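You operate a simulated robot arm through the tools that you are given. There is no shell and no other tool. Be economical: measure what you need, move in short steps, check, and stop when the job is done.

The job below is to be done with a simulated two-armed robot. You get a single attempt, and the scene is never put back.

## Task
On the top deck of the trolley, fold the white cloth in half, so that its two long edges meet.

Only the result counts: the job must be done as asked and must still hold three seconds after the hand-in. Knocking over, shifting, dropping, spilling or breaking anything else fails it. Flat cloth is picked up by pressing the open fingertips on it (5 to 10 N) and closing them slowly along it; thin cloth reads only 2 to 8 mm in the jaws.

## Robot
Two 7-joint arms with two-finger parallel grippers on one trunk, on a base that drives. Base frame: it is fixed to the floor where the robot stands at the start and does not move with it; the origin is under the middle of the robot, x ahead of it, y to its left, z up. Lengths are in m, angles in degrees, forces in N, time in s.
The left shoulder is at the start at [0.07, 0.163, 1.43], the right one opposite. With the tool pointing down near the work surface each hand reaches from about 0.1 to 0.82 m from the robot's upright axis, wherever it stands, measured 20 degrees to its own side. Places, roughly: top deck of the trolley [0.6, 0, 0.9]. Payload 3.43 kg a hand.
Tool frame (each hand has its own): the origin (TCP) lies between the finger pads and is the grasp point; the fingertips stand 0.034 m ahead of it; z points along the fingers, y is the line along which they close. Largest opening 0.128 m; finger width 0.024, thickness 0.012; the body of the gripper, 0.048 by 0.13 m, starts 0.096 m behind the TCP.
Orientation is that of the tool frame in the base frame, as a unit quaternion [x, y, z, w]. With the fingers straight down and closing along the base's y, the tool's x points along the base's -x, its y along +y and its z along -z.

## Interface
- The arms move only by the tool servo_tool. It takes "left_motion", "right_motion" or both (then of equal length, played together; a hand with none holds still); each is a list of rows, each a list of 7 numbers: the turn, a rotation vector about the tool's x, y, z in units of 6 degrees (1.0 is 6 degrees), then the shift along the tool's x, y, z in units of 40 mm (1.0 is 40 mm), then the gripper command, from -1 (shut) to 1 (fully open), values between in proportion. In form: [[ax, ay, az, x, y, z, hand], ...]. A call has 1 to 12 rows; each row shifts and turns the commanded pose from where the row before left it, along the tool's axes as they then stand. A call with a number of a shift or a turn outside -1 to 1 is refused whole. Each row takes 0.2 s and may step no farther than 0.05 m and 8.6 degrees from the row before; otherwise, or with a gripper value out of range, the whole call is refused. A pose out of reach is approached as far as the arm can. The call stops where the force on the tool passes 40 N (or 10 N more than at its start, if that is more) or the arm is blocked; 0.2 s more then pass. Each finger travels about 0.153 m/s and halts on what it meets, pressing with about 29 N; the grip force reading is that of the motor and also rises with nothing between the fingers. The clock runs only during rows and for 0.2 s after the last one: add rows that do not move to give the fingers time. It gives the time, the measured TCP pose, the force on the tool (base axes), the opening and the grip force at its end, in the units of the frame above (readings bear some noise), with the torque about the TCP (base axes, N m) and any sound that the robot's microphone picked up, and new pictures: "views" is both (left out), scene, wrist or none (wrist: the cameras of the hands that moved).
- Cameras (640 x 400 px; columns grow to the right, rows downward): "scene" is now at [0.1317, 0.0006, 1.6294]; the picture's right is [0.04, -1.00, 0.00], its down [-0.75, -0.03, -0.66] and it looks along [0.66, 0.02, -0.75] (base axes); focal length 296 px, centre (320, 200). "left" rides on the left gripper at [0.076, 0.011, -0.16] in its tool frame; the picture's right is [-0.15, 0.99, 0.00], its down [-0.88, -0.13, -0.46] and it looks along [-0.45, -0.07, 0.89] (tool axes); focal length 234 px, centre (320, 200). "right" rides on the right gripper at [0.076, -0.011, -0.16] in its tool frame; the picture's right is [0.15, 0.99, 0.00], its down [-0.88, 0.13, -0.46] and it looks along [-0.45, 0.07, 0.89] (tool axes); focal length 234 px, centre (320, 200). There is no depth. A picture from a camera that has moved, and an enlarged one, comes with that camera's place and axes in the base frame and with its lens. The place of the scene camera against the robot may be out by one fixed shift of up to 0.018 m in any direction.
- move_column(by): slides the trunk up (or, below 0, down) by that many m; the arms and the scene camera ride with it, the base frame stays. It gives what a move gives, with no picture.
- roll_base(legs): drives the robot by 1 to 6 legs, each [ahead, left, turn to the left] in m, m and degrees, along the robot's own axes; the way and the turn of a leg run together, so that a leg with both is an arc; at most 1.5 m and 180 degrees a leg. The arms and the cameras ride along, it lands a little off, and it stops where it bumps. It gives what a move gives, and a new picture of the scene camera.
- pan_tilt(pan, tilt): turns the head with the scene camera to pan (to the left, within 86 degrees either way) and tilt (down, from -29 to 69), counted from straight ahead of the robot. It gives what a move gives, and a new picture of the scene camera.
- close_up(camera, box): a new picture of the part [left, top, right, bottom] of that camera's present view, enlarged. It takes no simulated time.
- sign_off(): hands the job in; it is judged then, once.

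Work in short steps. Places have to be worked out from the pictures, the camera data and where the tool is seen: move nearer, look again, correct. Check each grasp and each placing, and mend what went wrong. You have 120 turns and 260 pictures in all, those below and enlarged ones among them. Open the grippers and draw the arms clear of the work before you hand the job in, unless the task says otherwise; then end with one line.

The tools are called after ">>>" by a JSON object that holds its "name" and its "arguments". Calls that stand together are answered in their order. servo_tool: Moves the arms, as the interface text tells. Its arguments: {"type":"object","properties":{"left_motion":{"type":"array"},"right_motion":{"type":"array"},"views":{"type":"string","enum":["both","scene","wrist","none"]}},"required":[]} The other tools are called the same way: move_column (by) slides the trunk up or down; roll_base (legs) drives the base; pan_tilt (pan, tilt) turns the head that bears the scene camera; close_up (camera, box) takes an enlarged picture of a part of a camera's view; sign_off () hands the job in.

At the start:

```text
time: 0.0
left_ee_pos: [0.5099, 0.3335, 1.1255]
left_orientation: [0.0, 1.0, 0.0, -0.001]
left_ft_force: [-0.7, 1.4, 0.2]
left_wrist_torque: [-0.01, -0.01, 0.04]
left_opening: 0.128
left_grip_force: 0.1
right_ee_pos: [0.7222, -0.1753, 1.0354]
right_orientation: [0.0, 1.0, 0.0, 0.0]
right_ft_force: [0.1, -0.3, 0.5]
right_wrist_torque: [0.0, 0.03, 0.01]
right_opening: 0.1277
right_grip_force: 0.0
trunk travel left (down, up): [-0.911, 0.029]
robot x, y, heading: [0.0026, -0.0014, -0.0]
head pan, tilt: [2.0, 48.5]
```

scene: 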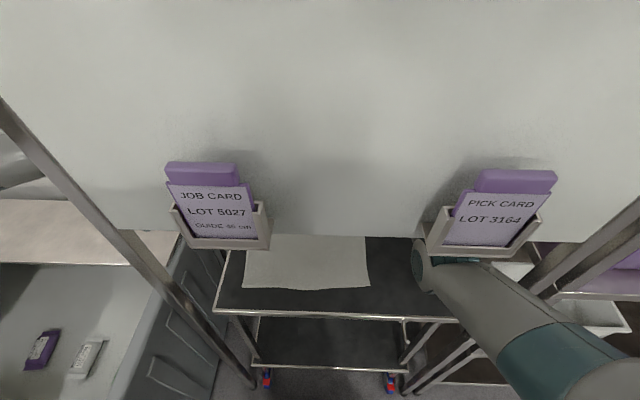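
right: 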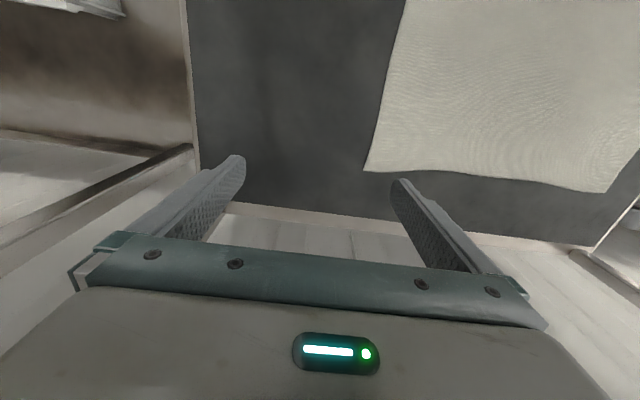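
left: 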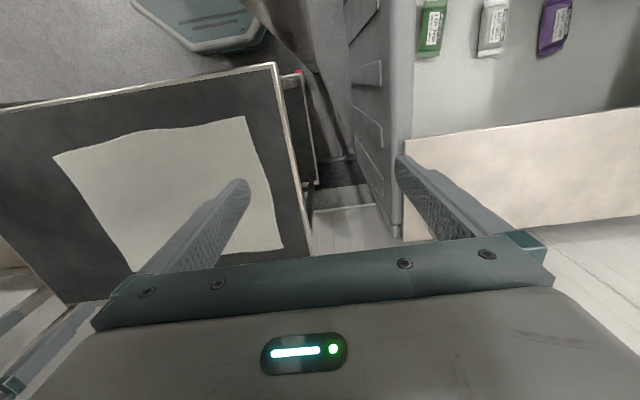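

The cloth seems to span x≈0.47–0.735 and y≈-0.12–0.22, with its long edges along y. A panel hides part of it, so I look around to learn where that panel stands.

>>> {"name": "pan_tilt", "arguments": {"pan": 0, "tilt": 10}}

>>> {"name": "pan_tilt", "arguments": {"pan": 0, "tilt": 67}}

>>> {"name": "close_up", "arguments": {"camera": "left", "box": [0, 50, 320, 310]}}

```text
time: 1.1
left_ee_pos: [0.5084, 0.3334, 1.1257]
left_orientation: [0.0, 1.0, 0.0, 0.0]
left_ft_force: [0.4, -0.9, -0.2]
left_wrist_torque: [0.03, -0.02, 0.01]
left_opening: 0.1279
left_grip_force: 0.1
right_ee_pos: [0.7216, -0.174, 1.0355]
right_orientation: [0.0, 1.0, 0.0, 0.0]
right_ft_force: [-0.3, 0.7, 0.5]
right_wrist_torque: [0.01, -0.01, 0.01]
right_opening: 0.1277
right_grip_force: 0.0
trunk travel left (down, up): [-0.911, 0.029]
robot x, y, heading: [-0.0007, -0.003, -0.0]
head pan, tilt: [0.0, 10.0]
camera scene: at [0.1464, -0.0022, 1.6892], right [0.0, -1.0, 0.0], down [-0.17, 0.0, -0.98], along [0.98, 0.0, -0.17], focal length 296 px, centre (320, 200)
```

scene: 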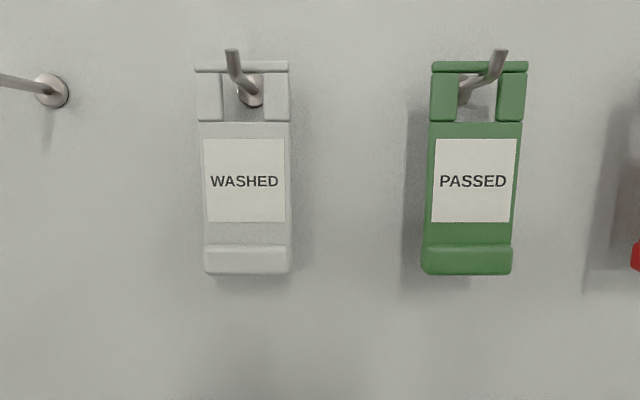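

```text
time: 2.3
left_ee_pos: [0.5096, 0.3335, 1.1269]
left_orientation: [0.0, 1.0, -0.001, -0.001]
left_ft_force: [-0.6, 0.1, 0.2]
left_wrist_torque: [0.01, 0.03, 0.04]
left_opening: 0.1279
left_grip_force: 0.0
right_ee_pos: [0.7236, -0.1751, 1.0363]
right_orientation: [0.0, 1.0, 0.0, -0.001]
right_ft_force: [-1.0, -0.6, -0.3]
right_wrist_torque: [-0.01, 0.01, 0.02]
right_opening: 0.1282
right_grip_force: 0.0
trunk travel left (down, up): [-0.911, 0.029]
robot x, y, heading: [-0.0018, 0.0004, -0.1]
head pan, tilt: [0.0, 67.0]
camera scene: at [0.1117, -0.0022, 1.6073], right [0.0, -1.0, 0.0], down [-0.92, 0.0, -0.39], along [0.39, 0.0, -0.92], focal length 296 px, centre (320, 200)
```

scene: 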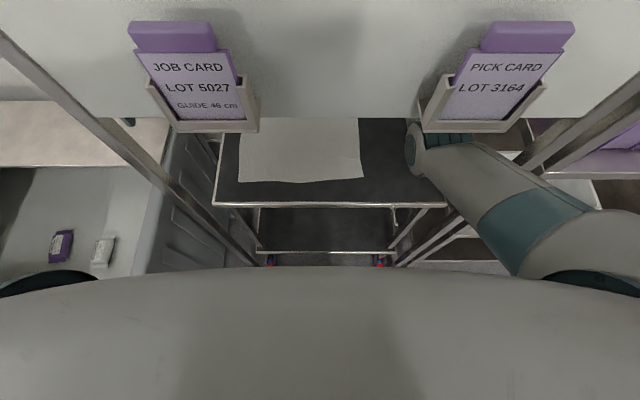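

```text
1.54 times, centred on (160, 180) of left
camera zoom: at [0.4331, 0.3439, 1.2853], right [0.15, 0.99, 0.0], down [0.88, -0.13, 0.46], along [0.45, -0.07, -0.89], focal length 360 px, centre (566, 231)
```

zoom: 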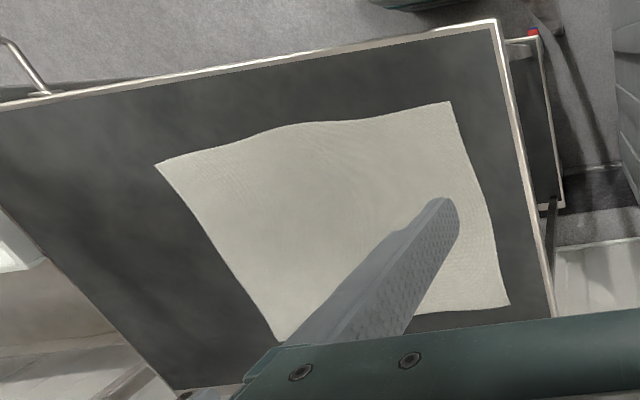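

The board is vertical, at about x≈0.41 with its bottom at z≈1.21. The left hand is behind it, so I check how each arm passes the board and posts.

>>> {"name": "pan_tilt", "arguments": {"pan": 50, "tilt": 40}}

>>> {"name": "pan_tilt", "arguments": {"pan": -45, "tilt": 50}}

```text
time: 3.5
left_ee_pos: [0.5092, 0.3337, 1.1251]
left_orientation: [0.0, 1.0, 0.0, 0.001]
left_ft_force: [-0.3, 0.0, 0.0]
left_wrist_torque: [-0.01, 0.01, -0.01]
left_opening: 0.1279
left_grip_force: 0.1
right_ee_pos: [0.7218, -0.1752, 1.0368]
right_orientation: [0.0, 1.0, 0.0, 0.001]
right_ft_force: [0.2, -0.1, 0.2]
right_wrist_torque: [0.03, 0.0, 0.01]
right_opening: 0.1279
right_grip_force: 0.0
trunk travel left (down, up): [-0.911, 0.029]
robot x, y, heading: [0.0049, 0.0012, 0.1]
head pan, tilt: [50.0, 40.0]
camera scene: at [0.1082, 0.0629, 1.6415], right [0.77, -0.64, 0.0], down [-0.41, -0.49, -0.77], along [0.49, 0.59, -0.64], focal length 296 px, centre (320, 200)
```

scene: 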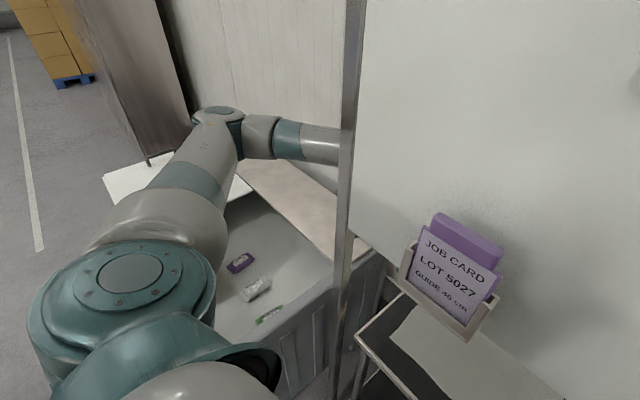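

```text
time: 5.2
left_ee_pos: [0.5079, 0.334, 1.1261]
left_orientation: [0.0, 1.0, 0.0, 0.0]
left_ft_force: [0.2, -0.8, 0.4]
left_wrist_torque: [0.04, -0.02, 0.0]
left_opening: 0.1279
left_grip_force: 0.0
right_ee_pos: [0.7219, -0.1759, 1.0353]
right_orientation: [0.0, 1.0, 0.001, 0.0]
right_ft_force: [0.6, -0.2, -0.1]
right_wrist_torque: [0.0, -0.02, -0.01]
right_opening: 0.1283
right_grip_force: 0.1
trunk travel left (down, up): [-0.911, 0.029]
robot x, y, heading: [-0.0002, 0.0013, -0.2]
head pan, tilt: [-45.0, 50.0]
camera scene: at [0.1079, -0.0566, 1.6274], right [-0.71, -0.71, 0.0], down [-0.54, 0.54, -0.64], along [0.45, -0.45, -0.77], focal length 296 px, centre (320, 200)
```

scene: 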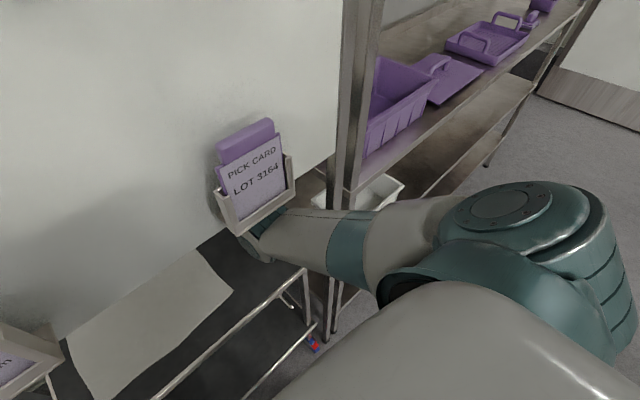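

The left arm goes around outside the left post and the right arm passes under the board. I plan to pinch the far edge near its corners with both hands and fold it toward the robot, moving the left hand over its far corner first while watching that arm.

>>> {"name": "pan_tilt", "arguments": {"pan": 35, "tilt": 45}}

>>> {"name": "servo_tool", "arguments": {"left_motion": [[0, 0, 0, -0.9, -0.3, 0, 1], [0, 0, 0, -0.9, -0.5, 0, 1], [0, 0, 0, -0.9, -0.5, 0, 1], [0, 0, 0, -0.9, -0.6, 0, 1], [0, 0, 0, -0.7, -0.7, 0, 1], [0, 0, 0, -0.5, -0.7, 0, 1]]}}

```text
time: 6.7
left_ee_pos: [0.5091, 0.3326, 1.1249]
left_orientation: [0.0, 1.0, 0.0, -0.001]
left_ft_force: [0.3, 0.4, -0.1]
left_wrist_torque: [0.0, 0.04, 0.01]
left_opening: 0.1281
left_grip_force: 0.1
right_ee_pos: [0.7226, -0.1753, 1.0352]
right_orientation: [0.0, 1.0, 0.0, 0.0]
right_ft_force: [0.4, 0.2, 0.0]
right_wrist_torque: [-0.02, 0.03, -0.02]
right_opening: 0.128
right_grip_force: 0.1
trunk travel left (down, up): [-0.911, 0.029]
robot x, y, heading: [-0.0018, 0.0002, 0.1]
head pan, tilt: [35.0, 45.0]
camera scene: at [0.1201, 0.0444, 1.6343], right [0.57, -0.82, 0.0], down [-0.58, -0.41, -0.71], along [0.58, 0.41, -0.71], focal length 296 px, centre (320, 200)
```

scene: 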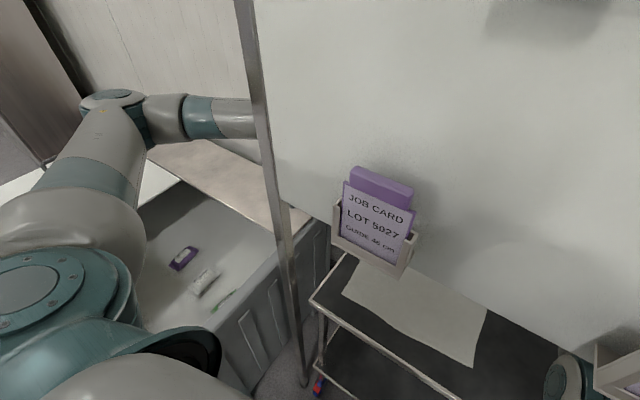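

```text
time: 8.1
left_ee_pos: [0.6966, 0.2168, 1.124]
left_orientation: [-0.003, 1.0, -0.003, 0.0]
left_ft_force: [-0.1, 1.3, -0.8]
left_wrist_torque: [-0.06, 0.04, 0.03]
left_opening: 0.128
left_grip_force: 0.0
right_ee_pos: [0.7202, -0.1641, 1.0388]
right_orientation: [-0.001, 1.0, -0.005, 0.001]
right_ft_force: [0.1, -0.2, -0.3]
right_wrist_torque: [0.07, 0.01, -0.01]
right_opening: 0.128
right_grip_force: 0.1
trunk travel left (down, up): [-0.911, 0.029]
robot x, y, heading: [-0.0019, 0.0025, 0.3]
head pan, tilt: [35.0, 45.0]
camera scene: at [0.116, 0.0589, 1.6341], right [0.58, -0.82, 0.01], down [-0.58, -0.41, -0.7], along [0.58, 0.4, -0.71], focal length 296 px, centre (320, 200)
camera left: at [0.6202, 0.2284, 1.2842], right [0.14, 0.99, -0.01], down [0.88, -0.12, 0.46], along [0.45, -0.07, -0.89], focal length 234 px, centre (320, 200)
```

scene: 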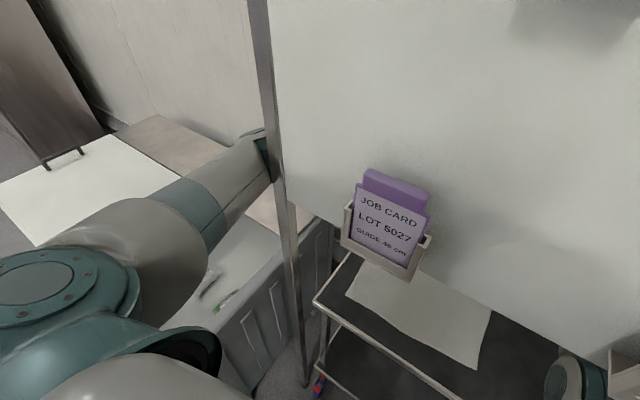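
left: 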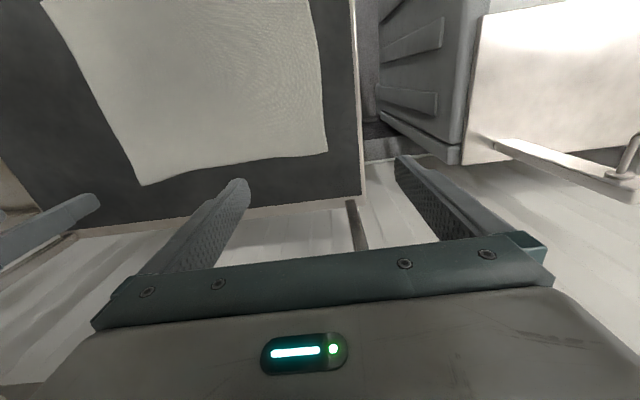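

The camera, right hand and heading all shifted slightly, so the left elbow is probably leaning on the post. I back off right away.

>>> {"name": "servo_tool", "arguments": {"left_motion": [[0, 0, 0, 0.7, 0.7, 0, 1], [0, 0, 0, 0.8, 0.8, 0, 1], [0, 0, 0, 0.9, 0.6, 0, 1], [0, 0, 0, 0, 0, 0, 1]]}}

```text
time: 9.1
left_ee_pos: [0.6071, 0.2837, 1.1259]
left_orientation: [0.0, 1.0, 0.001, -0.001]
left_ft_force: [0.0, -0.3, 0.2]
left_wrist_torque: [0.03, -0.02, -0.02]
left_opening: 0.128
left_grip_force: 0.1
right_ee_pos: [0.7229, -0.1791, 1.0339]
right_orientation: [0.0, 1.0, 0.002, -0.002]
right_ft_force: [0.2, -0.8, 0.2]
right_wrist_torque: [0.04, 0.02, -0.03]
right_opening: 0.1281
right_grip_force: 0.1
trunk travel left (down, up): [-0.911, 0.029]
robot x, y, heading: [-0.0008, -0.0008, 0.1]
head pan, tilt: [35.0, 45.0]
camera scene: at [0.1217, 0.0408, 1.6343], right [0.57, -0.82, 0.0], down [-0.58, -0.4, -0.71], along [0.58, 0.41, -0.71], focal length 296 px, centre (320, 200)
camera left: at [0.5305, 0.2943, 1.2847], right [0.15, 0.99, 0.0], down [0.88, -0.13, 0.45], along [0.45, -0.07, -0.89], focal length 234 px, centre (320, 200)
```

scene: 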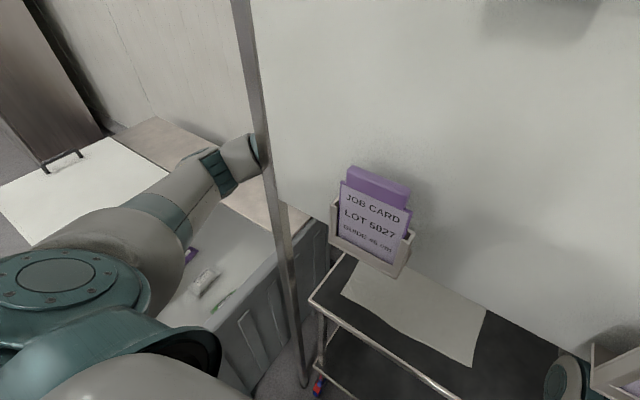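
left: 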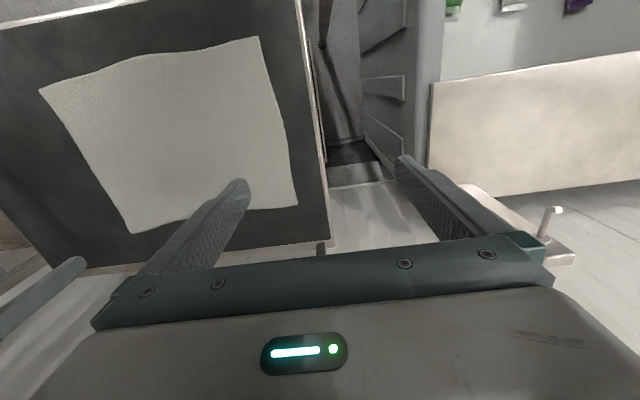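

Everything sprang back and the post looks unmoved. The left arm can't work from outside the post, so I'll withdraw both arms, lower the trunk and come in under the board with tools pitched forward. First I swing the left hand out to the left of the post.

>>> {"name": "servo_tool", "arguments": {"left_motion": [[0, 0, 0, 0.6, 0.8, -0.4, 1], [0, 0, 0, 0.6, 0.8, -0.4, 1], [0, 0, 0, 0.1, 1.0, -0.5, 1], [0, 0, 0, 0.1, 1.0, -0.5, 1], [0, 0, 0, 0.1, 1.0, -0.2, 1], [0, 0, 0, 0.1, 1.0, 0, 1]]}}

>>> {"name": "servo_tool", "arguments": {"right_motion": [[0, -1, 0, 0, 0, 0.4, 1], [0, -1, 0, 0, 0, 0.4, 1], [0, -1, 0, 0, 0, 0.3, 1], [0, -1, 0, 0, 0, 0.2, 1], [0, -1, 0, 0, 0, 0.1, 1], [0, 0, 0, 0, 0, 0, 1]]}}

```text
time: 10.5
left_ee_pos: [0.5427, 0.5129, 1.2075]
left_orientation: [0.001, 1.0, -0.001, 0.0]
left_ft_force: [-0.2, -0.6, 0.8]
left_wrist_torque: [-0.03, 0.0, 0.0]
left_opening: 0.1282
left_grip_force: 0.0
right_ee_pos: [0.7226, -0.1737, 1.0368]
right_orientation: [0.0, 1.0, -0.001, 0.001]
right_ft_force: [0.0, 0.0, 0.1]
right_wrist_torque: [0.0, -0.02, 0.0]
right_opening: 0.128
right_grip_force: 0.0
trunk travel left (down, up): [-0.911, 0.029]
robot x, y, heading: [-0.0009, -0.0001, -0.3]
head pan, tilt: [35.0, 45.0]
camera scene: at [0.1195, 0.046, 1.6343], right [0.57, -0.82, 0.0], down [-0.58, -0.41, -0.71], along [0.58, 0.4, -0.71], focal length 296 px, centre (320, 200)
camera left: at [0.4659, 0.5234, 1.3666], right [0.15, 0.99, 0.0], down [0.88, -0.13, 0.46], along [0.45, -0.07, -0.89], focal length 234 px, centre (320, 200)
```

scene: 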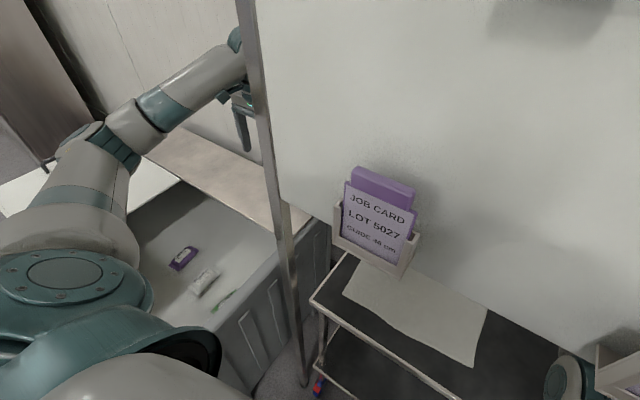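
left: 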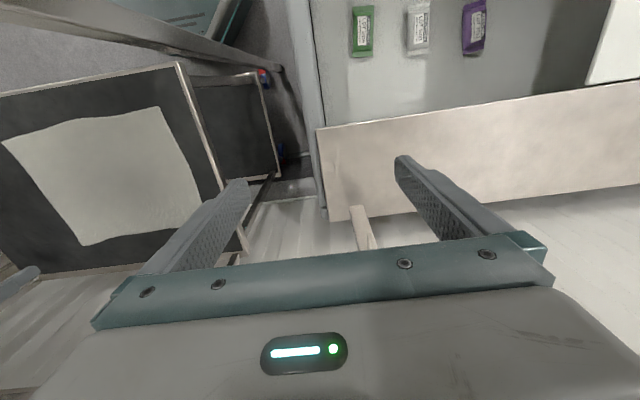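

```text
time: 11.9
left_ee_pos: [0.5428, 0.5118, 1.2068]
left_orientation: [0.001, 1.0, 0.0, 0.0]
left_ft_force: [-0.1, -0.2, -0.7]
left_wrist_torque: [-0.02, 0.01, -0.01]
left_opening: 0.1282
left_grip_force: 0.0
right_ee_pos: [0.7317, -0.1757, 0.9809]
right_orientation: [0.0, 0.966, 0.0, 0.258]
right_ft_force: [-0.1, 0.7, 0.5]
right_wrist_torque: [0.01, 0.02, 0.03]
right_opening: 0.128
right_grip_force: 0.0
trunk travel left (down, up): [-0.911, 0.029]
robot x, y, heading: [0.0015, 0.0028, -0.0]
head pan, tilt: [35.0, 45.0]
camera scene: at [0.1205, 0.0445, 1.6343], right [0.57, -0.82, 0.0], down [-0.58, -0.41, -0.71], along [0.58, 0.41, -0.71], focal length 296 px, centre (320, 200)
camera right: at [0.5856, -0.1864, 1.0812], right [-0.13, 0.99, -0.07], down [0.53, 0.13, 0.84], along [0.84, 0.07, -0.54], focal length 234 px, centre (320, 200)
```

scene: 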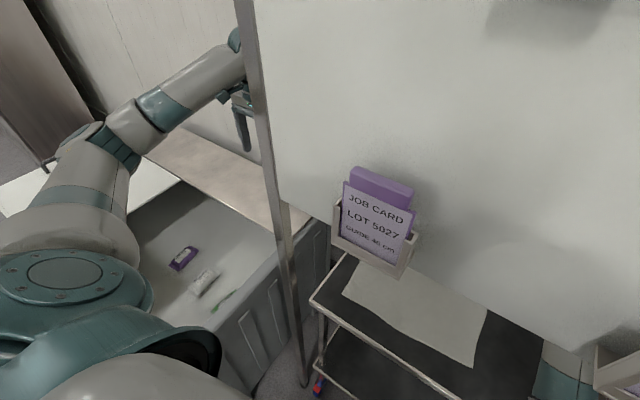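
right: 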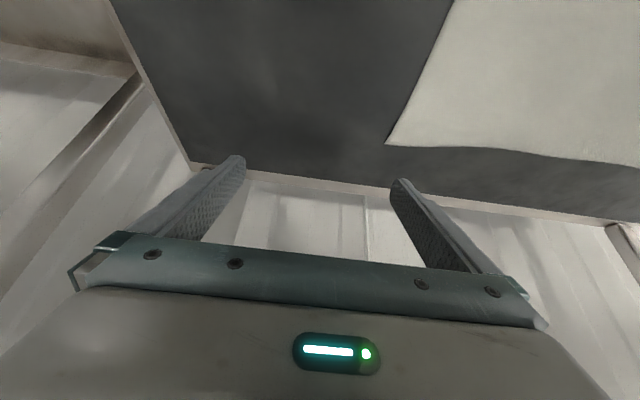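

The left hand is clear outside the post, and the right is at 30° pitch and low. I pitch the right hand another 30° so its wrist drops below the board edge, and look at its arm.

>>> {"name": "servo_tool", "arguments": {"right_motion": [[0, -1, 0, 0, 0, 0, 1], [0, -1, 0, 0, 0, 0, 1], [0, -1, 0, 0, 0, 0, 1], [0, -1, 0, 0, 0, 0, 1], [0, -1, 0, 0, 0, 0, 1], [0, 0, 0, 0, 0, 0, 1]], "views": "none"}}

>>> {"name": "pan_tilt", "arguments": {"pan": -25, "tilt": 60}}

```text
time: 13.3
left_ee_pos: [0.5438, 0.5107, 1.2072]
left_orientation: [0.0, 1.0, 0.0, 0.0]
left_ft_force: [-0.1, 0.3, 0.1]
left_wrist_torque: [0.01, 0.02, 0.04]
left_opening: 0.128
left_grip_force: 0.0
right_ee_pos: [0.7302, -0.1736, 0.9819]
right_orientation: [0.0, 0.865, 0.0, 0.501]
right_ft_force: [0.1, -0.4, -0.3]
right_wrist_torque: [0.0, -0.01, 0.01]
right_opening: 0.1279
right_grip_force: 0.1
trunk travel left (down, up): [-0.911, 0.029]
robot x, y, heading: [0.0, 0.0018, 0.2]
head pan, tilt: [35.0, 45.0]
```

```text
time: 14.6
left_ee_pos: [0.5424, 0.512, 1.2067]
left_orientation: [0.0, 1.0, 0.0, -0.001]
left_ft_force: [-0.6, 0.5, -1.3]
left_wrist_torque: [0.0, 0.01, -0.01]
left_opening: 0.128
left_grip_force: 0.0
right_ee_pos: [0.7306, -0.1739, 0.9814]
right_orientation: [0.0, 0.866, 0.0, 0.5]
right_ft_force: [0.1, -0.4, -0.1]
right_wrist_torque: [-0.01, 0.02, 0.01]
right_opening: 0.128
right_grip_force: 0.0
trunk travel left (down, up): [-0.911, 0.029]
robot x, y, heading: [-0.0024, -0.0001, 0.0]
head pan, tilt: [-25.0, 60.0]
camera scene: at [0.1138, -0.0302, 1.6149], right [-0.42, -0.91, 0.0], down [-0.79, 0.37, -0.5], along [0.45, -0.21, -0.87], focal length 296 px, centre (320, 200)
```

scene: 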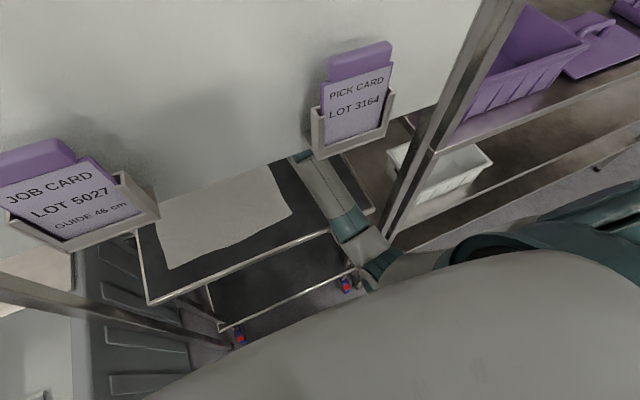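

The right forearm now runs low under the board with its elbow in front of it. I back the base out to free both arms.

>>> {"name": "roll_base", "arguments": {"legs": [[-0.45, 0, 0]]}}

>>> {"name": "pan_tilt", "arguments": {"pan": 0, "tilt": 45}}

```text
time: 17.4
left_ee_pos: [0.094, 0.5101, 1.2058]
left_orientation: [0.001, 1.0, 0.0, -0.001]
left_ft_force: [0.0, -0.4, 0.2]
left_wrist_torque: [-0.02, 0.01, 0.04]
left_opening: 0.1281
left_grip_force: 0.1
right_ee_pos: [0.2796, -0.1755, 0.98]
right_orientation: [0.001, 0.866, 0.0, 0.5]
right_ft_force: [0.0, 0.3, 1.0]
right_wrist_torque: [-0.02, 0.02, -0.04]
right_opening: 0.128
right_grip_force: 0.1
trunk travel left (down, up): [-0.911, 0.029]
robot x, y, heading: [-0.4486, -0.003, -0.3]
head pan, tilt: [-25.0, 60.0]
camera scene: at [-0.336, -0.0298, 1.6147], right [-0.42, -0.91, 0.0], down [-0.78, 0.37, -0.5], along [0.45, -0.21, -0.87], focal length 296 px, centre (320, 200)
```

scene: 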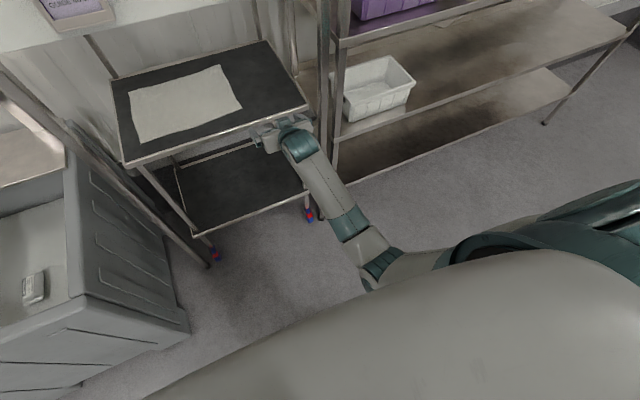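

```text
time: 18.2
left_ee_pos: [0.0944, 0.5103, 1.2082]
left_orientation: [0.002, 1.0, -0.001, 0.001]
left_ft_force: [1.0, 0.3, -0.5]
left_wrist_torque: [0.01, 0.01, -0.01]
left_opening: 0.1283
left_grip_force: 0.0
right_ee_pos: [0.28, -0.1765, 0.9816]
right_orientation: [0.002, 0.867, -0.001, 0.499]
right_ft_force: [0.6, -0.8, 1.1]
right_wrist_torque: [-0.01, 0.0, 0.0]
right_opening: 0.128
right_grip_force: 0.0
trunk travel left (down, up): [-0.911, 0.029]
robot x, y, heading: [-0.449, 0.0019, -0.5]
head pan, tilt: [0.0, 45.0]
camera scene: at [-0.3165, -0.002, 1.6343], right [0.0, -1.0, 0.0], down [-0.71, 0.0, -0.71], along [0.71, 0.0, -0.71], focal length 296 px, centre (320, 200)
```

scene: 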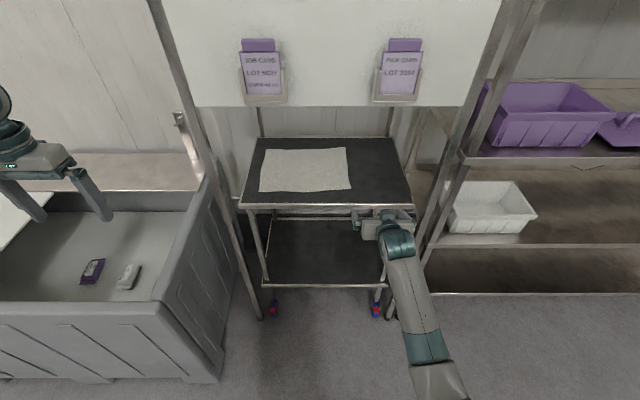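

Both arms are free and the whole cloth is in view. I bring the left hand in front of the board, pitch it to 42° and set the right to 42° as well.

>>> {"name": "servo_tool", "arguments": {"left_motion": [[0, -0.875, 0, 0, -1, 0, 1], [0, -0.875, 0, 0, -1, 0, 1], [0, -0.875, 0, 0, -1, 0, 1], [0, -0.875, 0, 0, -1, 0, 1], [0, -0.875, 0, 0, -1, 0, 1], [0, -0.875, 0, 0, -1, 0, 1], [0, -0.875, 0, 0, -1, 0, 1], [0, -0.875, 0, 0, -1, 0, 1], [0, 0, 0, 0, 0, 0, 1]], "right_motion": [[0, 0.375, 0, 0, 0, 0, 1], [0, 0.375, 0, 0, 0, 0, 1], [0, 0.375, 0, 0, 0, 0, 1], [0, 0.375, 0, 0, 0, 0, 1], [0, 0.375, 0, 0, 0, 0, 1], [0, 0.375, 0, 0, 0, 0, 1], [0, 0.375, 0, 0, 0, 0, 1], [0, 0.375, 0, 0, 0, 0, 1], [0, 0, 0, 0, 0, 0, 1]], "views": "scene"}}

```text
time: 20.2
left_ee_pos: [0.0907, 0.1911, 1.206]
left_orientation: [0.0, 0.933, -0.001, 0.359]
left_ft_force: [-0.2, 0.2, -1.1]
left_wrist_torque: [0.01, 0.01, -0.04]
left_opening: 0.128
left_grip_force: 0.0
right_ee_pos: [0.2778, -0.1748, 0.9815]
right_orientation: [0.001, 0.934, 0.001, 0.358]
right_ft_force: [-0.3, 0.3, 0.5]
right_wrist_torque: [0.01, -0.02, 0.03]
right_opening: 0.128
right_grip_force: 0.1
trunk travel left (down, up): [-0.911, 0.029]
robot x, y, heading: [-0.4509, 0.0019, -0.0]
head pan, tilt: [0.0, 45.0]
camera scene: at [-0.3168, -0.0007, 1.6344], right [0.0, -1.0, 0.0], down [-0.71, 0.0, -0.71], along [0.71, 0.0, -0.71], focal length 296 px, centre (320, 200)
```

scene: 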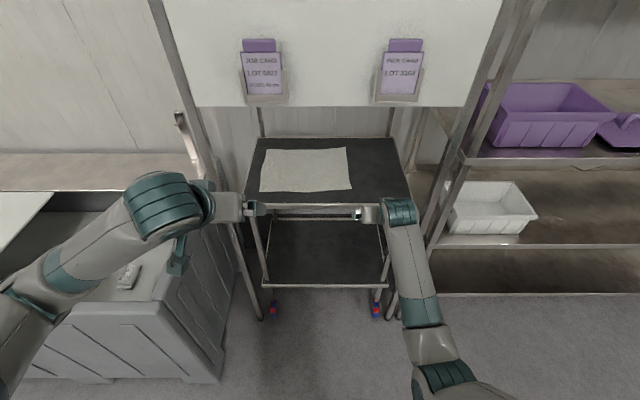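

Both grippers are now pitched alike. I raise the right hand and lower the trunk 0.2 m, so the arms can pass under the board more level.

>>> {"name": "servo_tool", "arguments": {"right_motion": [[0, 0, 0, -0.669, 0, -0.743, 1], [0, 0, 0, -0.669, 0, -0.743, 1], [0, 0, 0, -0.669, 0, -0.743, 1], [0, 0, 0, -0.669, 0, -0.743, 1], [0, 0, 0, -0.669, 0, -0.743, 1], [0, 0, 0, 0, 0, 0, 1]], "views": "none"}}

>>> {"name": "move_column", "arguments": {"by": -0.2}}

>>> {"name": "pan_tilt", "arguments": {"pan": 15, "tilt": 40}}

```text
time: 21.6
left_ee_pos: [0.0907, 0.1909, 1.2066]
left_orientation: [0.001, 0.933, 0.0, 0.359]
left_ft_force: [-0.2, -0.6, -0.1]
left_wrist_torque: [0.01, -0.01, -0.03]
left_opening: 0.1281
left_grip_force: 0.1
right_ee_pos: [0.2817, -0.1774, 1.1826]
right_orientation: [0.001, 0.934, -0.001, 0.359]
right_ft_force: [0.2, -0.5, -0.6]
right_wrist_torque: [0.0, -0.01, 0.04]
right_opening: 0.128
right_grip_force: 0.0
trunk travel left (down, up): [-0.911, 0.029]
robot x, y, heading: [-0.4494, 0.0021, -0.2]
head pan, tilt: [0.0, 45.0]
```

```text
time: 23.8
left_ee_pos: [0.0917, 0.1909, 1.0056]
left_orientation: [0.0, 0.933, 0.0, 0.359]
left_ft_force: [0.7, 0.0, 0.0]
left_wrist_torque: [0.03, 0.02, -0.03]
left_opening: 0.1278
left_grip_force: 0.0
right_ee_pos: [0.2798, -0.1757, 0.9823]
right_orientation: [0.001, 0.933, -0.001, 0.359]
right_ft_force: [-0.1, -0.1, 1.2]
right_wrist_torque: [0.03, -0.01, 0.0]
right_opening: 0.128
right_grip_force: 0.1
trunk travel left (down, up): [-0.711, 0.229]
robot x, y, heading: [-0.4517, 0.0002, -0.4]
head pan, tilt: [0.0, 45.0]
```

```text
time: 24.6
left_ee_pos: [0.0911, 0.1911, 1.006]
left_orientation: [0.0, 0.934, 0.0, 0.358]
left_ft_force: [0.3, 0.3, -0.4]
left_wrist_torque: [0.02, 0.01, 0.01]
left_opening: 0.1282
left_grip_force: 0.0
right_ee_pos: [0.2801, -0.1771, 0.9816]
right_orientation: [0.0, 0.934, 0.0, 0.358]
right_ft_force: [0.8, 0.8, 0.8]
right_wrist_torque: [-0.04, 0.01, -0.01]
right_opening: 0.1282
right_grip_force: 0.1
trunk travel left (down, up): [-0.711, 0.229]
robot x, y, heading: [-0.449, 0.0029, -0.1]
head pan, tilt: [15.0, 40.0]
camera scene: at [-0.3154, 0.02, 1.4416], right [0.26, -0.97, 0.0], down [-0.62, -0.16, -0.77], along [0.74, 0.2, -0.64], focal length 296 px, centre (320, 200)
```

scene: 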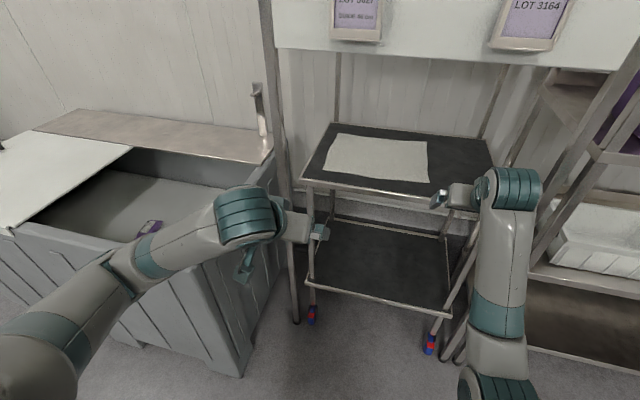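

Lowered without trouble. A longer-baseline estimate puts the board's lower edge at z≈1.27, x≈0.38, and the left post at y≈0.32. I drive forward 0.27 m so the hands slip under the board.

>>> {"name": "roll_base", "arguments": {"legs": [[0.27, 0, 0]]}}

>>> {"name": "pan_tilt", "arguments": {"pan": 0, "tilt": 45}}

```text
time: 26.5
left_ee_pos: [0.3586, 0.1922, 1.0066]
left_orientation: [0.0, 0.934, 0.0, 0.358]
left_ft_force: [0.1, 0.5, -0.5]
left_wrist_torque: [-0.06, 0.01, 0.02]
left_opening: 0.1281
left_grip_force: 0.0
right_ee_pos: [0.5475, -0.1764, 0.9816]
right_orientation: [-0.001, 0.934, 0.001, 0.359]
right_ft_force: [0.7, -0.6, -0.7]
right_wrist_torque: [0.0, 0.0, 0.0]
right_opening: 0.128
right_grip_force: 0.1
trunk travel left (down, up): [-0.711, 0.229]
robot x, y, heading: [-0.1825, -0.0038, 0.1]
head pan, tilt: [15.0, 40.0]
camera scene: at [-0.0479, 0.0199, 1.4416], right [0.26, -0.97, 0.0], down [-0.62, -0.17, -0.77], along [0.74, 0.2, -0.64], focal length 296 px, centre (320, 200)
```

scene: 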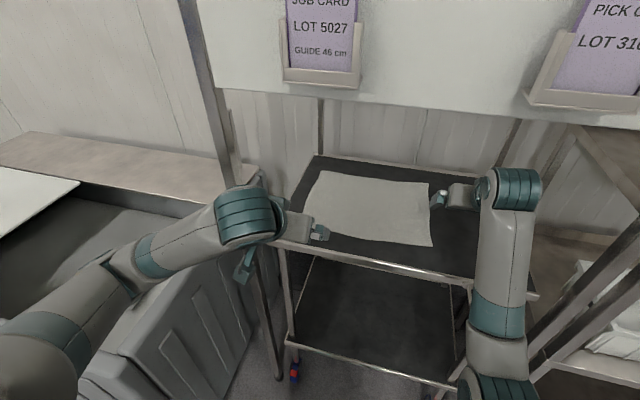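

```text
time: 27.2
left_ee_pos: [0.3578, 0.1914, 1.0074]
left_orientation: [0.0, 0.934, 0.0, 0.358]
left_ft_force: [0.6, 0.4, 0.5]
left_wrist_torque: [-0.02, -0.01, 0.02]
left_opening: 0.128
left_grip_force: 0.0
right_ee_pos: [0.5481, -0.1757, 0.9812]
right_orientation: [0.0, 0.934, 0.001, 0.358]
right_ft_force: [0.1, -0.1, -0.6]
right_wrist_torque: [0.0, -0.01, 0.02]
right_opening: 0.1282
right_grip_force: 0.0
trunk travel left (down, up): [-0.711, 0.229]
robot x, y, heading: [-0.1858, 0.005, 0.1]
head pan, tilt: [0.0, 45.0]
camera scene: at [-0.0492, -0.002, 1.4344], right [0.0, -1.0, 0.0], down [-0.71, 0.0, -0.71], along [0.71, 0.0, -0.71], focal length 296 px, centre (320, 200)
```

scene: 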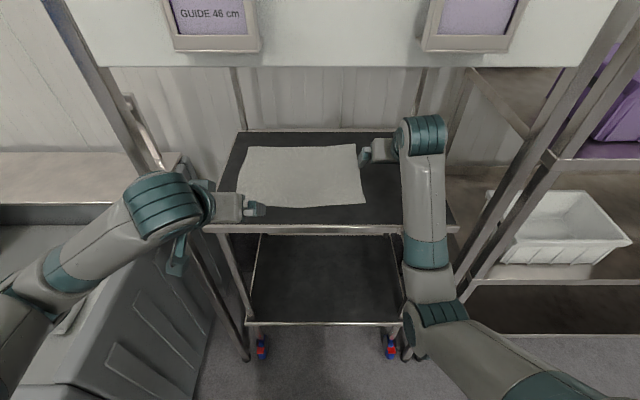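

The cloth's far edge is near x≈0.725 with corners at y≈0.226 and −0.113. I lower the left hand slightly and advance both under the board, checking partway.

>>> {"name": "servo_tool", "arguments": {"left_motion": [[0, 0, 0, 0.669, 0, 0.743, 0.2], [0, 0, 0, -0.698, -0.05, 0.629, -0.06], [0, 0, 0, -0.698, -0.05, 0.629, -0.06], [0, 0, 0, -0.698, -0.05, 0.629, -0.06], [0, 0, 0, -0.698, -0.05, 0.629, -0.06], [0, 0, 0, 0, 0, 0, -0.06]], "right_motion": [[0, 0, 0, -0.197, 0.308, 0.237, 0.2], [0, 0, 0, -0.197, 0.308, 0.237, -0.06], [0, 0, 0, -0.197, 0.308, 0.237, -0.06], [0, 0, 0, -0.197, 0.308, 0.237, -0.06], [0, 0, 0, -0.197, 0.308, 0.237, -0.06], [0, 0, 0, 0, 0, 0, -0.06]]}}

```text
time: 28.6
left_ee_pos: [0.5073, 0.1824, 0.9643]
left_orientation: [0.0, 0.934, 0.0, 0.358]
left_ft_force: [0.5, 0.0, 0.3]
left_wrist_torque: [0.03, 0.02, 0.01]
left_opening: 0.0603
left_grip_force: 0.0
right_ee_pos: [0.6085, -0.1127, 0.9733]
right_orientation: [0.0, 0.933, 0.0, 0.359]
right_ft_force: [-0.1, -1.2, -0.5]
right_wrist_torque: [-0.02, 0.01, 0.0]
right_opening: 0.0602
right_grip_force: 0.1
trunk travel left (down, up): [-0.711, 0.229]
robot x, y, heading: [-0.1815, 0.0018, 0.1]
head pan, tilt: [0.0, 45.0]
camera scene: at [-0.05, -0.0019, 1.4344], right [0.0, -1.0, 0.0], down [-0.71, 0.0, -0.71], along [0.71, 0.0, -0.71], focal length 296 px, centre (320, 200)
camera right: at [0.4452, -0.1247, 1.0413], right [-0.11, 0.99, -0.1], down [0.35, 0.13, 0.93], along [0.93, 0.07, -0.36], focal length 234 px, centre (320, 200)
camera left: at [0.3434, 0.1934, 1.032], right [0.11, 0.99, 0.1], down [0.35, -0.13, 0.93], along [0.93, -0.07, -0.36], focal length 234 px, centre (320, 200)
```

scene: 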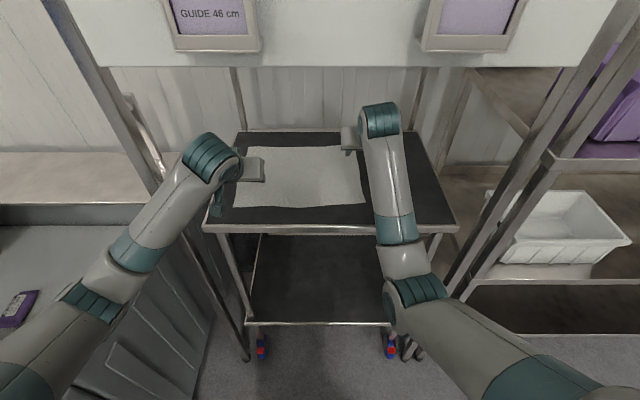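
right: 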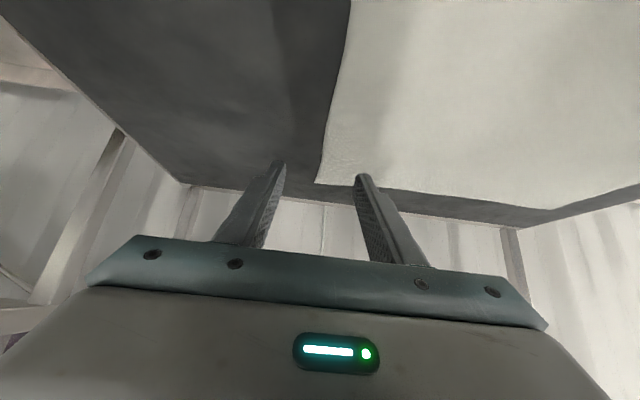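
left: 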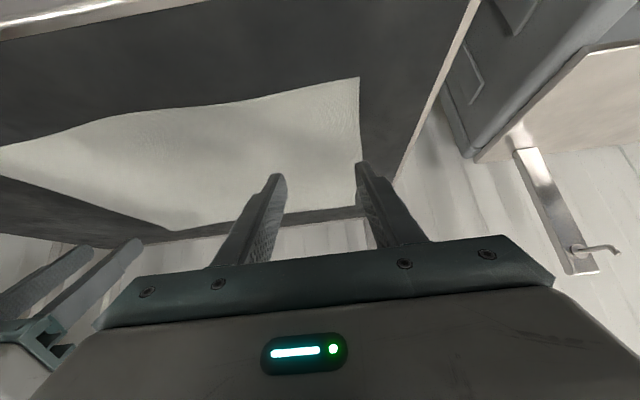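

Both arms pass cleanly under the board. I continue to about x=0.66 with both hands, above the far corners.

>>> {"name": "servo_tool", "arguments": {"left_motion": [[0, 0, 0, -0.706, -0.04, 0.636, -0.06], [0, 0, 0, -0.706, -0.04, 0.636, -0.06], [0, 0, 0, -0.706, -0.04, 0.636, -0.06], [0, 0, 0, -0.706, -0.04, 0.636, -0.06], [0, 0, 0, 0, 0, 0, -0.06]], "right_motion": [[0, 0, 0, -0.208, 0.3, 0.254, -0.06], [0, 0, 0, -0.208, 0.3, 0.254, -0.06], [0, 0, 0, -0.208, 0.3, 0.254, -0.06], [0, 0, 0, -0.208, 0.3, 0.254, -0.06], [0, 0, 0, 0, 0, 0, -0.06]]}}

```text
time: 29.9
left_ee_pos: [0.6595, 0.1758, 0.968]
left_orientation: [0.0, 0.934, 0.0, 0.357]
left_ft_force: [0.1, 0.0, 0.2]
left_wrist_torque: [0.01, -0.03, -0.01]
left_opening: 0.0603
left_grip_force: 0.0
right_ee_pos: [0.6617, -0.0663, 0.9653]
right_orientation: [0.0, 0.934, 0.0, 0.359]
right_ft_force: [0.8, -0.2, -0.5]
right_wrist_torque: [-0.01, 0.0, -0.02]
right_opening: 0.0602
right_grip_force: 0.2
trunk travel left (down, up): [-0.711, 0.229]
robot x, y, heading: [-0.1844, 0.0016, -0.3]
head pan, tilt: [0.0, 45.0]
camera scene: at [-0.0499, -0.0019, 1.4344], right [0.0, -1.0, 0.0], down [-0.71, 0.0, -0.71], along [0.71, 0.0, -0.71], focal length 296 px, centre (320, 200)
camera right: at [0.4975, -0.0787, 1.0337], right [-0.11, 0.99, -0.1], down [0.35, 0.13, 0.93], along [0.93, 0.07, -0.36], focal length 234 px, centre (320, 200)
camera left: at [0.4954, 0.1858, 1.0354], right [0.11, 0.99, 0.1], down [0.35, -0.13, 0.93], along [0.93, -0.07, -0.36], focal length 234 px, centre (320, 200)
```

scene: 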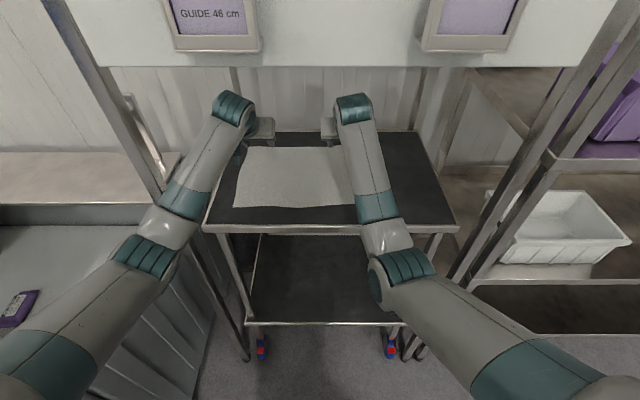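
right: 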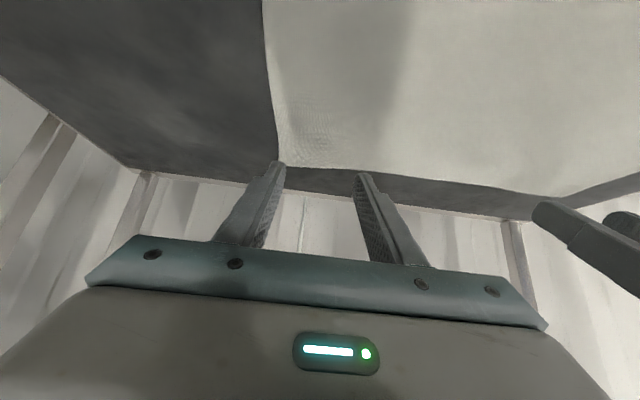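
left: 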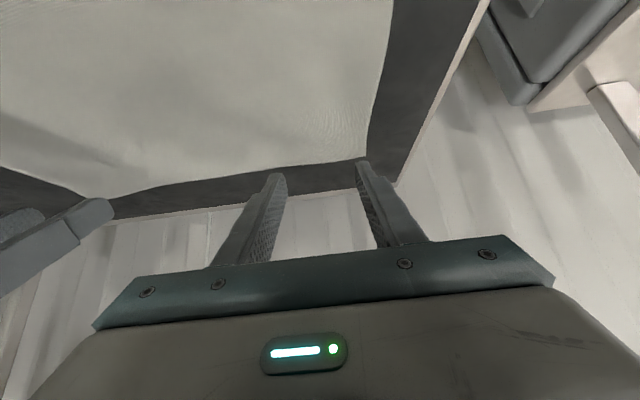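

From the wrist cameras the far edge lies at x≈0.738 and the fingers sit just inside both corners. I move to TCP x≈0.713 at z≈0.945, just above the cloth.

>>> {"name": "servo_tool", "arguments": {"left_motion": [[0, 0, 0, -0.304, 0, 0.643, -0.06], [0, 0, 0, -0.304, 0, 0.643, -0.06], [0, 0, 0, 0, 0, 0, -0.06]], "right_motion": [[0, 0, 0, -0.304, 0, 0.643, -0.06], [0, 0, 0, -0.304, 0, 0.643, -0.06], [0, 0, 0, 0, 0, 0, -0.06]], "views": "wrist"}}

```text
time: 30.6
left_ee_pos: [0.7118, 0.1765, 0.9452]
left_orientation: [0.0, 0.934, 0.001, 0.358]
left_ft_force: [-0.6, 0.1, 0.2]
left_wrist_torque: [-0.02, 0.03, 0.02]
left_opening: 0.0603
left_grip_force: 0.1
right_ee_pos: [0.7137, -0.0664, 0.9435]
right_orientation: [0.001, 0.934, -0.001, 0.358]
right_ft_force: [-0.3, -0.4, 0.7]
right_wrist_torque: [-0.01, 0.01, -0.03]
right_opening: 0.0605
right_grip_force: 0.1
trunk travel left (down, up): [-0.711, 0.229]
robot x, y, heading: [-0.1843, 0.0002, 0.1]
head pan, tilt: [0.0, 45.0]
camera right: at [0.5503, -0.0775, 1.0113], right [-0.11, 0.99, -0.1], down [0.35, 0.13, 0.93], along [0.93, 0.07, -0.36], focal length 234 px, centre (320, 200)
camera left: at [0.5487, 0.1862, 1.0122], right [0.11, 0.99, 0.1], down [0.35, -0.13, 0.93], along [0.93, -0.07, -0.36], focal length 234 px, centre (320, 200)
```

right: 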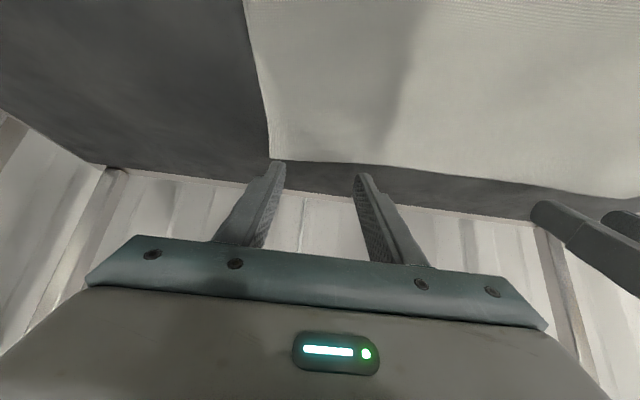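
left: 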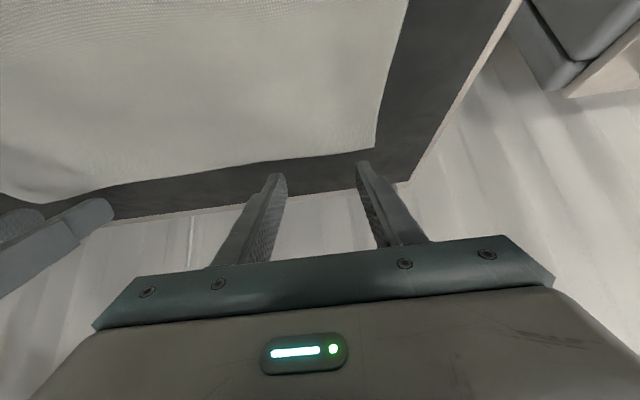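

The left cloth edge appears at x≈0.73 and the right at ≈0.742. I nudge the left back 6 mm and lower both gently toward contact.

>>> {"name": "servo_tool", "arguments": {"left_motion": [[0, 0, 0, 0.262, 0, 0.067, -0.06], [0, 0, 0, 0.067, 0, 0.074, -0.06], [0, 0, 0, 0, 0, 0, -0.06]], "right_motion": [[0, 0, 0, 0.134, 0, 0.149, -0.06], [0, 0, 0, 0.067, 0, 0.074, -0.06], [0, 0, 0, 0, 0, 0, -0.06]], "views": "none"}}

```text
time: 31.4
left_ee_pos: [0.7063, 0.1753, 0.9341]
left_orientation: [0.0, 0.933, 0.001, 0.361]
left_ft_force: [5.7, -0.5, 10.4]
left_wrist_torque: [0.03, -0.3, -0.02]
left_opening: 0.06
left_grip_force: 0.1
right_ee_pos: [0.7137, -0.0656, 0.9347]
right_orientation: [0.0, 0.932, 0.0, 0.362]
right_ft_force: [6.9, -0.4, 12.1]
right_wrist_torque: [-0.19, -0.39, 0.07]
right_opening: 0.0602
right_grip_force: 0.1
trunk travel left (down, up): [-0.711, 0.229]
robot x, y, heading: [-0.1824, 0.0001, 0.0]
head pan, tilt: [0.0, 45.0]
```

Contact reads 10–12 N, so I ease off a millimetre and close both slowly.

>>> {"name": "servo_tool", "arguments": {"left_motion": [[0, 0, 0, -0.008, 0, -0.009, -0.1], [0, 0, 0, 0, 0, 0, -0.18], [0, 0, 0, 0, 0, 0, -0.26], [0, 0, 0, 0, 0, 0, -0.34], [0, 0, 0, 0, 0, 0, -0.42], [0, 0, 0, 0, 0, 0, -0.5], [0, 0, 0, 0, 0, 0, -0.58], [0, 0, 0, 0, 0, 0, -0.66], [0, 0, 0, 0, 0, 0, -0.74], [0, 0, 0, 0, 0, 0, -0.82], [0, 0, 0, 0, 0, 0, -0.9], [0, 0, 0, 0, 0, 0, -1]], "right_motion": [[0, 0, 0, -0.02, 0, -0.022, -0.1], [0, 0, 0, 0, 0, 0, -0.18], [0, 0, 0, 0, 0, 0, -0.26], [0, 0, 0, 0, 0, 0, -0.34], [0, 0, 0, 0, 0, 0, -0.42], [0, 0, 0, 0, 0, 0, -0.5], [0, 0, 0, 0, 0, 0, -0.58], [0, 0, 0, 0, 0, 0, -0.66], [0, 0, 0, 0, 0, 0, -0.74], [0, 0, 0, 0, 0, 0, -0.82], [0, 0, 0, 0, 0, 0, -0.9], [0, 0, 0, 0, 0, 0, -1]], "views": "wrist"}}

```text
time: 34.0
left_ee_pos: [0.7035, 0.1748, 0.9346]
left_orientation: [0.001, 0.933, 0.0, 0.36]
left_ft_force: [-1.6, -9.1, 13.6]
left_wrist_torque: [-0.38, -0.12, -0.2]
left_opening: 0.0043
left_grip_force: 29.0
right_ee_pos: [0.7104, -0.0673, 0.935]
right_orientation: [0.0, 0.933, 0.001, 0.361]
right_ft_force: [-1.5, 4.0, 12.8]
right_wrist_torque: [0.18, -0.16, 0.02]
right_opening: 0.0004
right_grip_force: 29.2
trunk travel left (down, up): [-0.711, 0.229]
robot x, y, heading: [-0.1822, -0.0014, 0.1]
head pan, tilt: [0.0, 45.0]
camera right: at [0.5468, -0.0789, 1.0033], right [-0.11, 0.99, -0.1], down [0.35, 0.13, 0.93], along [0.93, 0.07, -0.36], focal length 234 px, centre (320, 200)
camera left: at [0.5395, 0.1852, 1.0018], right [0.11, 0.99, 0.1], down [0.35, -0.13, 0.93], along [0.93, -0.07, -0.36], focal length 234 px, centre (320, 200)
```

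right: 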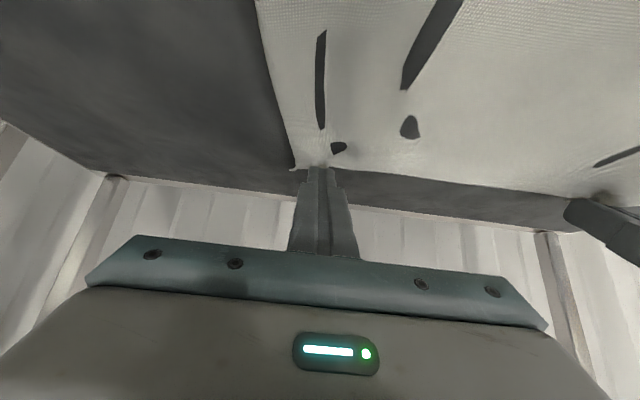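
left: 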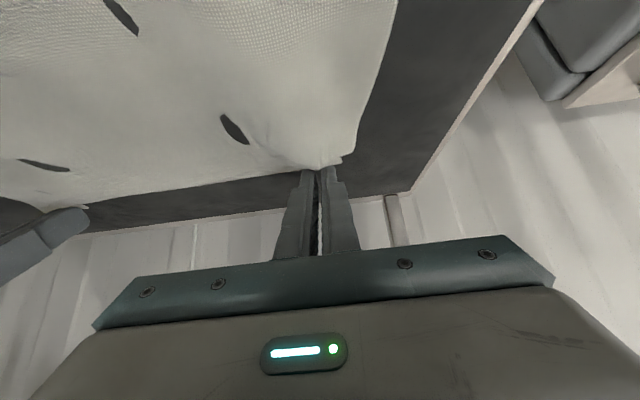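

The left holds cloth (4.3 mm) but the right closed on nothing (0.4 mm). I reopen the right, lift it slightly and look.

>>> {"name": "servo_tool", "arguments": {"right_motion": [[0, 0, 0, -0.2, 0, -0.223, -0.6], [0, 0, 0, 0, 0, 0, -0.06], [0, 0, 0, 0.15, 0.1, -0.134, -0.06], [0, 0, 0, 0, 0, 0, -0.06]], "views": "wrist"}}

```text
time: 35.0
left_ee_pos: [0.7048, 0.175, 0.9347]
left_orientation: [0.001, 0.933, 0.0, 0.36]
left_ft_force: [-5.4, -6.2, 19.6]
left_wrist_torque: [-0.2, -0.13, -0.07]
left_opening: 0.0031
left_grip_force: 28.9
right_ee_pos: [0.7023, -0.0632, 0.9447]
right_orientation: [0.0, 0.933, 0.001, 0.359]
right_ft_force: [-0.1, 0.6, -0.3]
right_wrist_torque: [-0.02, 0.01, 0.01]
right_opening: 0.0601
right_grip_force: 0.0
trunk travel left (down, up): [-0.711, 0.229]
robot x, y, heading: [-0.1814, 0.0004, -0.1]
head pan, tilt: [0.0, 45.0]
camera right: at [0.5381, -0.0748, 1.0135], right [-0.11, 0.99, -0.1], down [0.35, 0.13, 0.93], along [0.93, 0.07, -0.36], focal length 234 px, centre (320, 200)
```

right: 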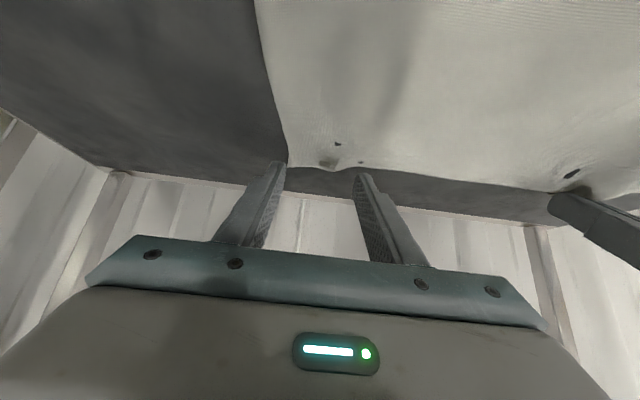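

The corner has drawn in to y≈-0.095. I shift the right hand 12 mm inward and 4 mm back, then press again.

>>> {"name": "servo_tool", "arguments": {"right_motion": [[0, 0, 0, 0.074, 0.3, -0.067, -0.06], [0, 0, 0, 0.117, 0, 0.13, -0.06], [0, 0, 0, 0.06, 0, 0.067, -0.06], [0, 0, 0, 0, 0, 0, -0.06]], "left_motion": [[0, 0, 0, -0.02, 0, -0.022, -1], [0, 0, 0, 0, 0, 0, -1], [0, 0, 0, 0, 0, 0, -1], [0, 0, 0, 0, 0, 0, -1]], "views": "none"}}

```text
time: 36.0
left_ee_pos: [0.7048, 0.1752, 0.9344]
left_orientation: [0.001, 0.933, 0.0, 0.36]
left_ft_force: [-7.2, -6.3, 16.2]
left_wrist_torque: [-0.24, 0.0, -0.09]
left_opening: 0.0033
left_grip_force: 29.0
right_ee_pos: [0.6986, -0.0507, 0.9359]
right_orientation: [-0.001, 0.933, 0.001, 0.36]
right_ft_force: [0.5, 0.3, 0.5]
right_wrist_torque: [-0.03, -0.01, 0.02]
right_opening: 0.0604
right_grip_force: 0.0
trunk travel left (down, up): [-0.711, 0.229]
robot x, y, heading: [-0.1863, 0.0015, 0.0]
head pan, tilt: [0.0, 45.0]
```

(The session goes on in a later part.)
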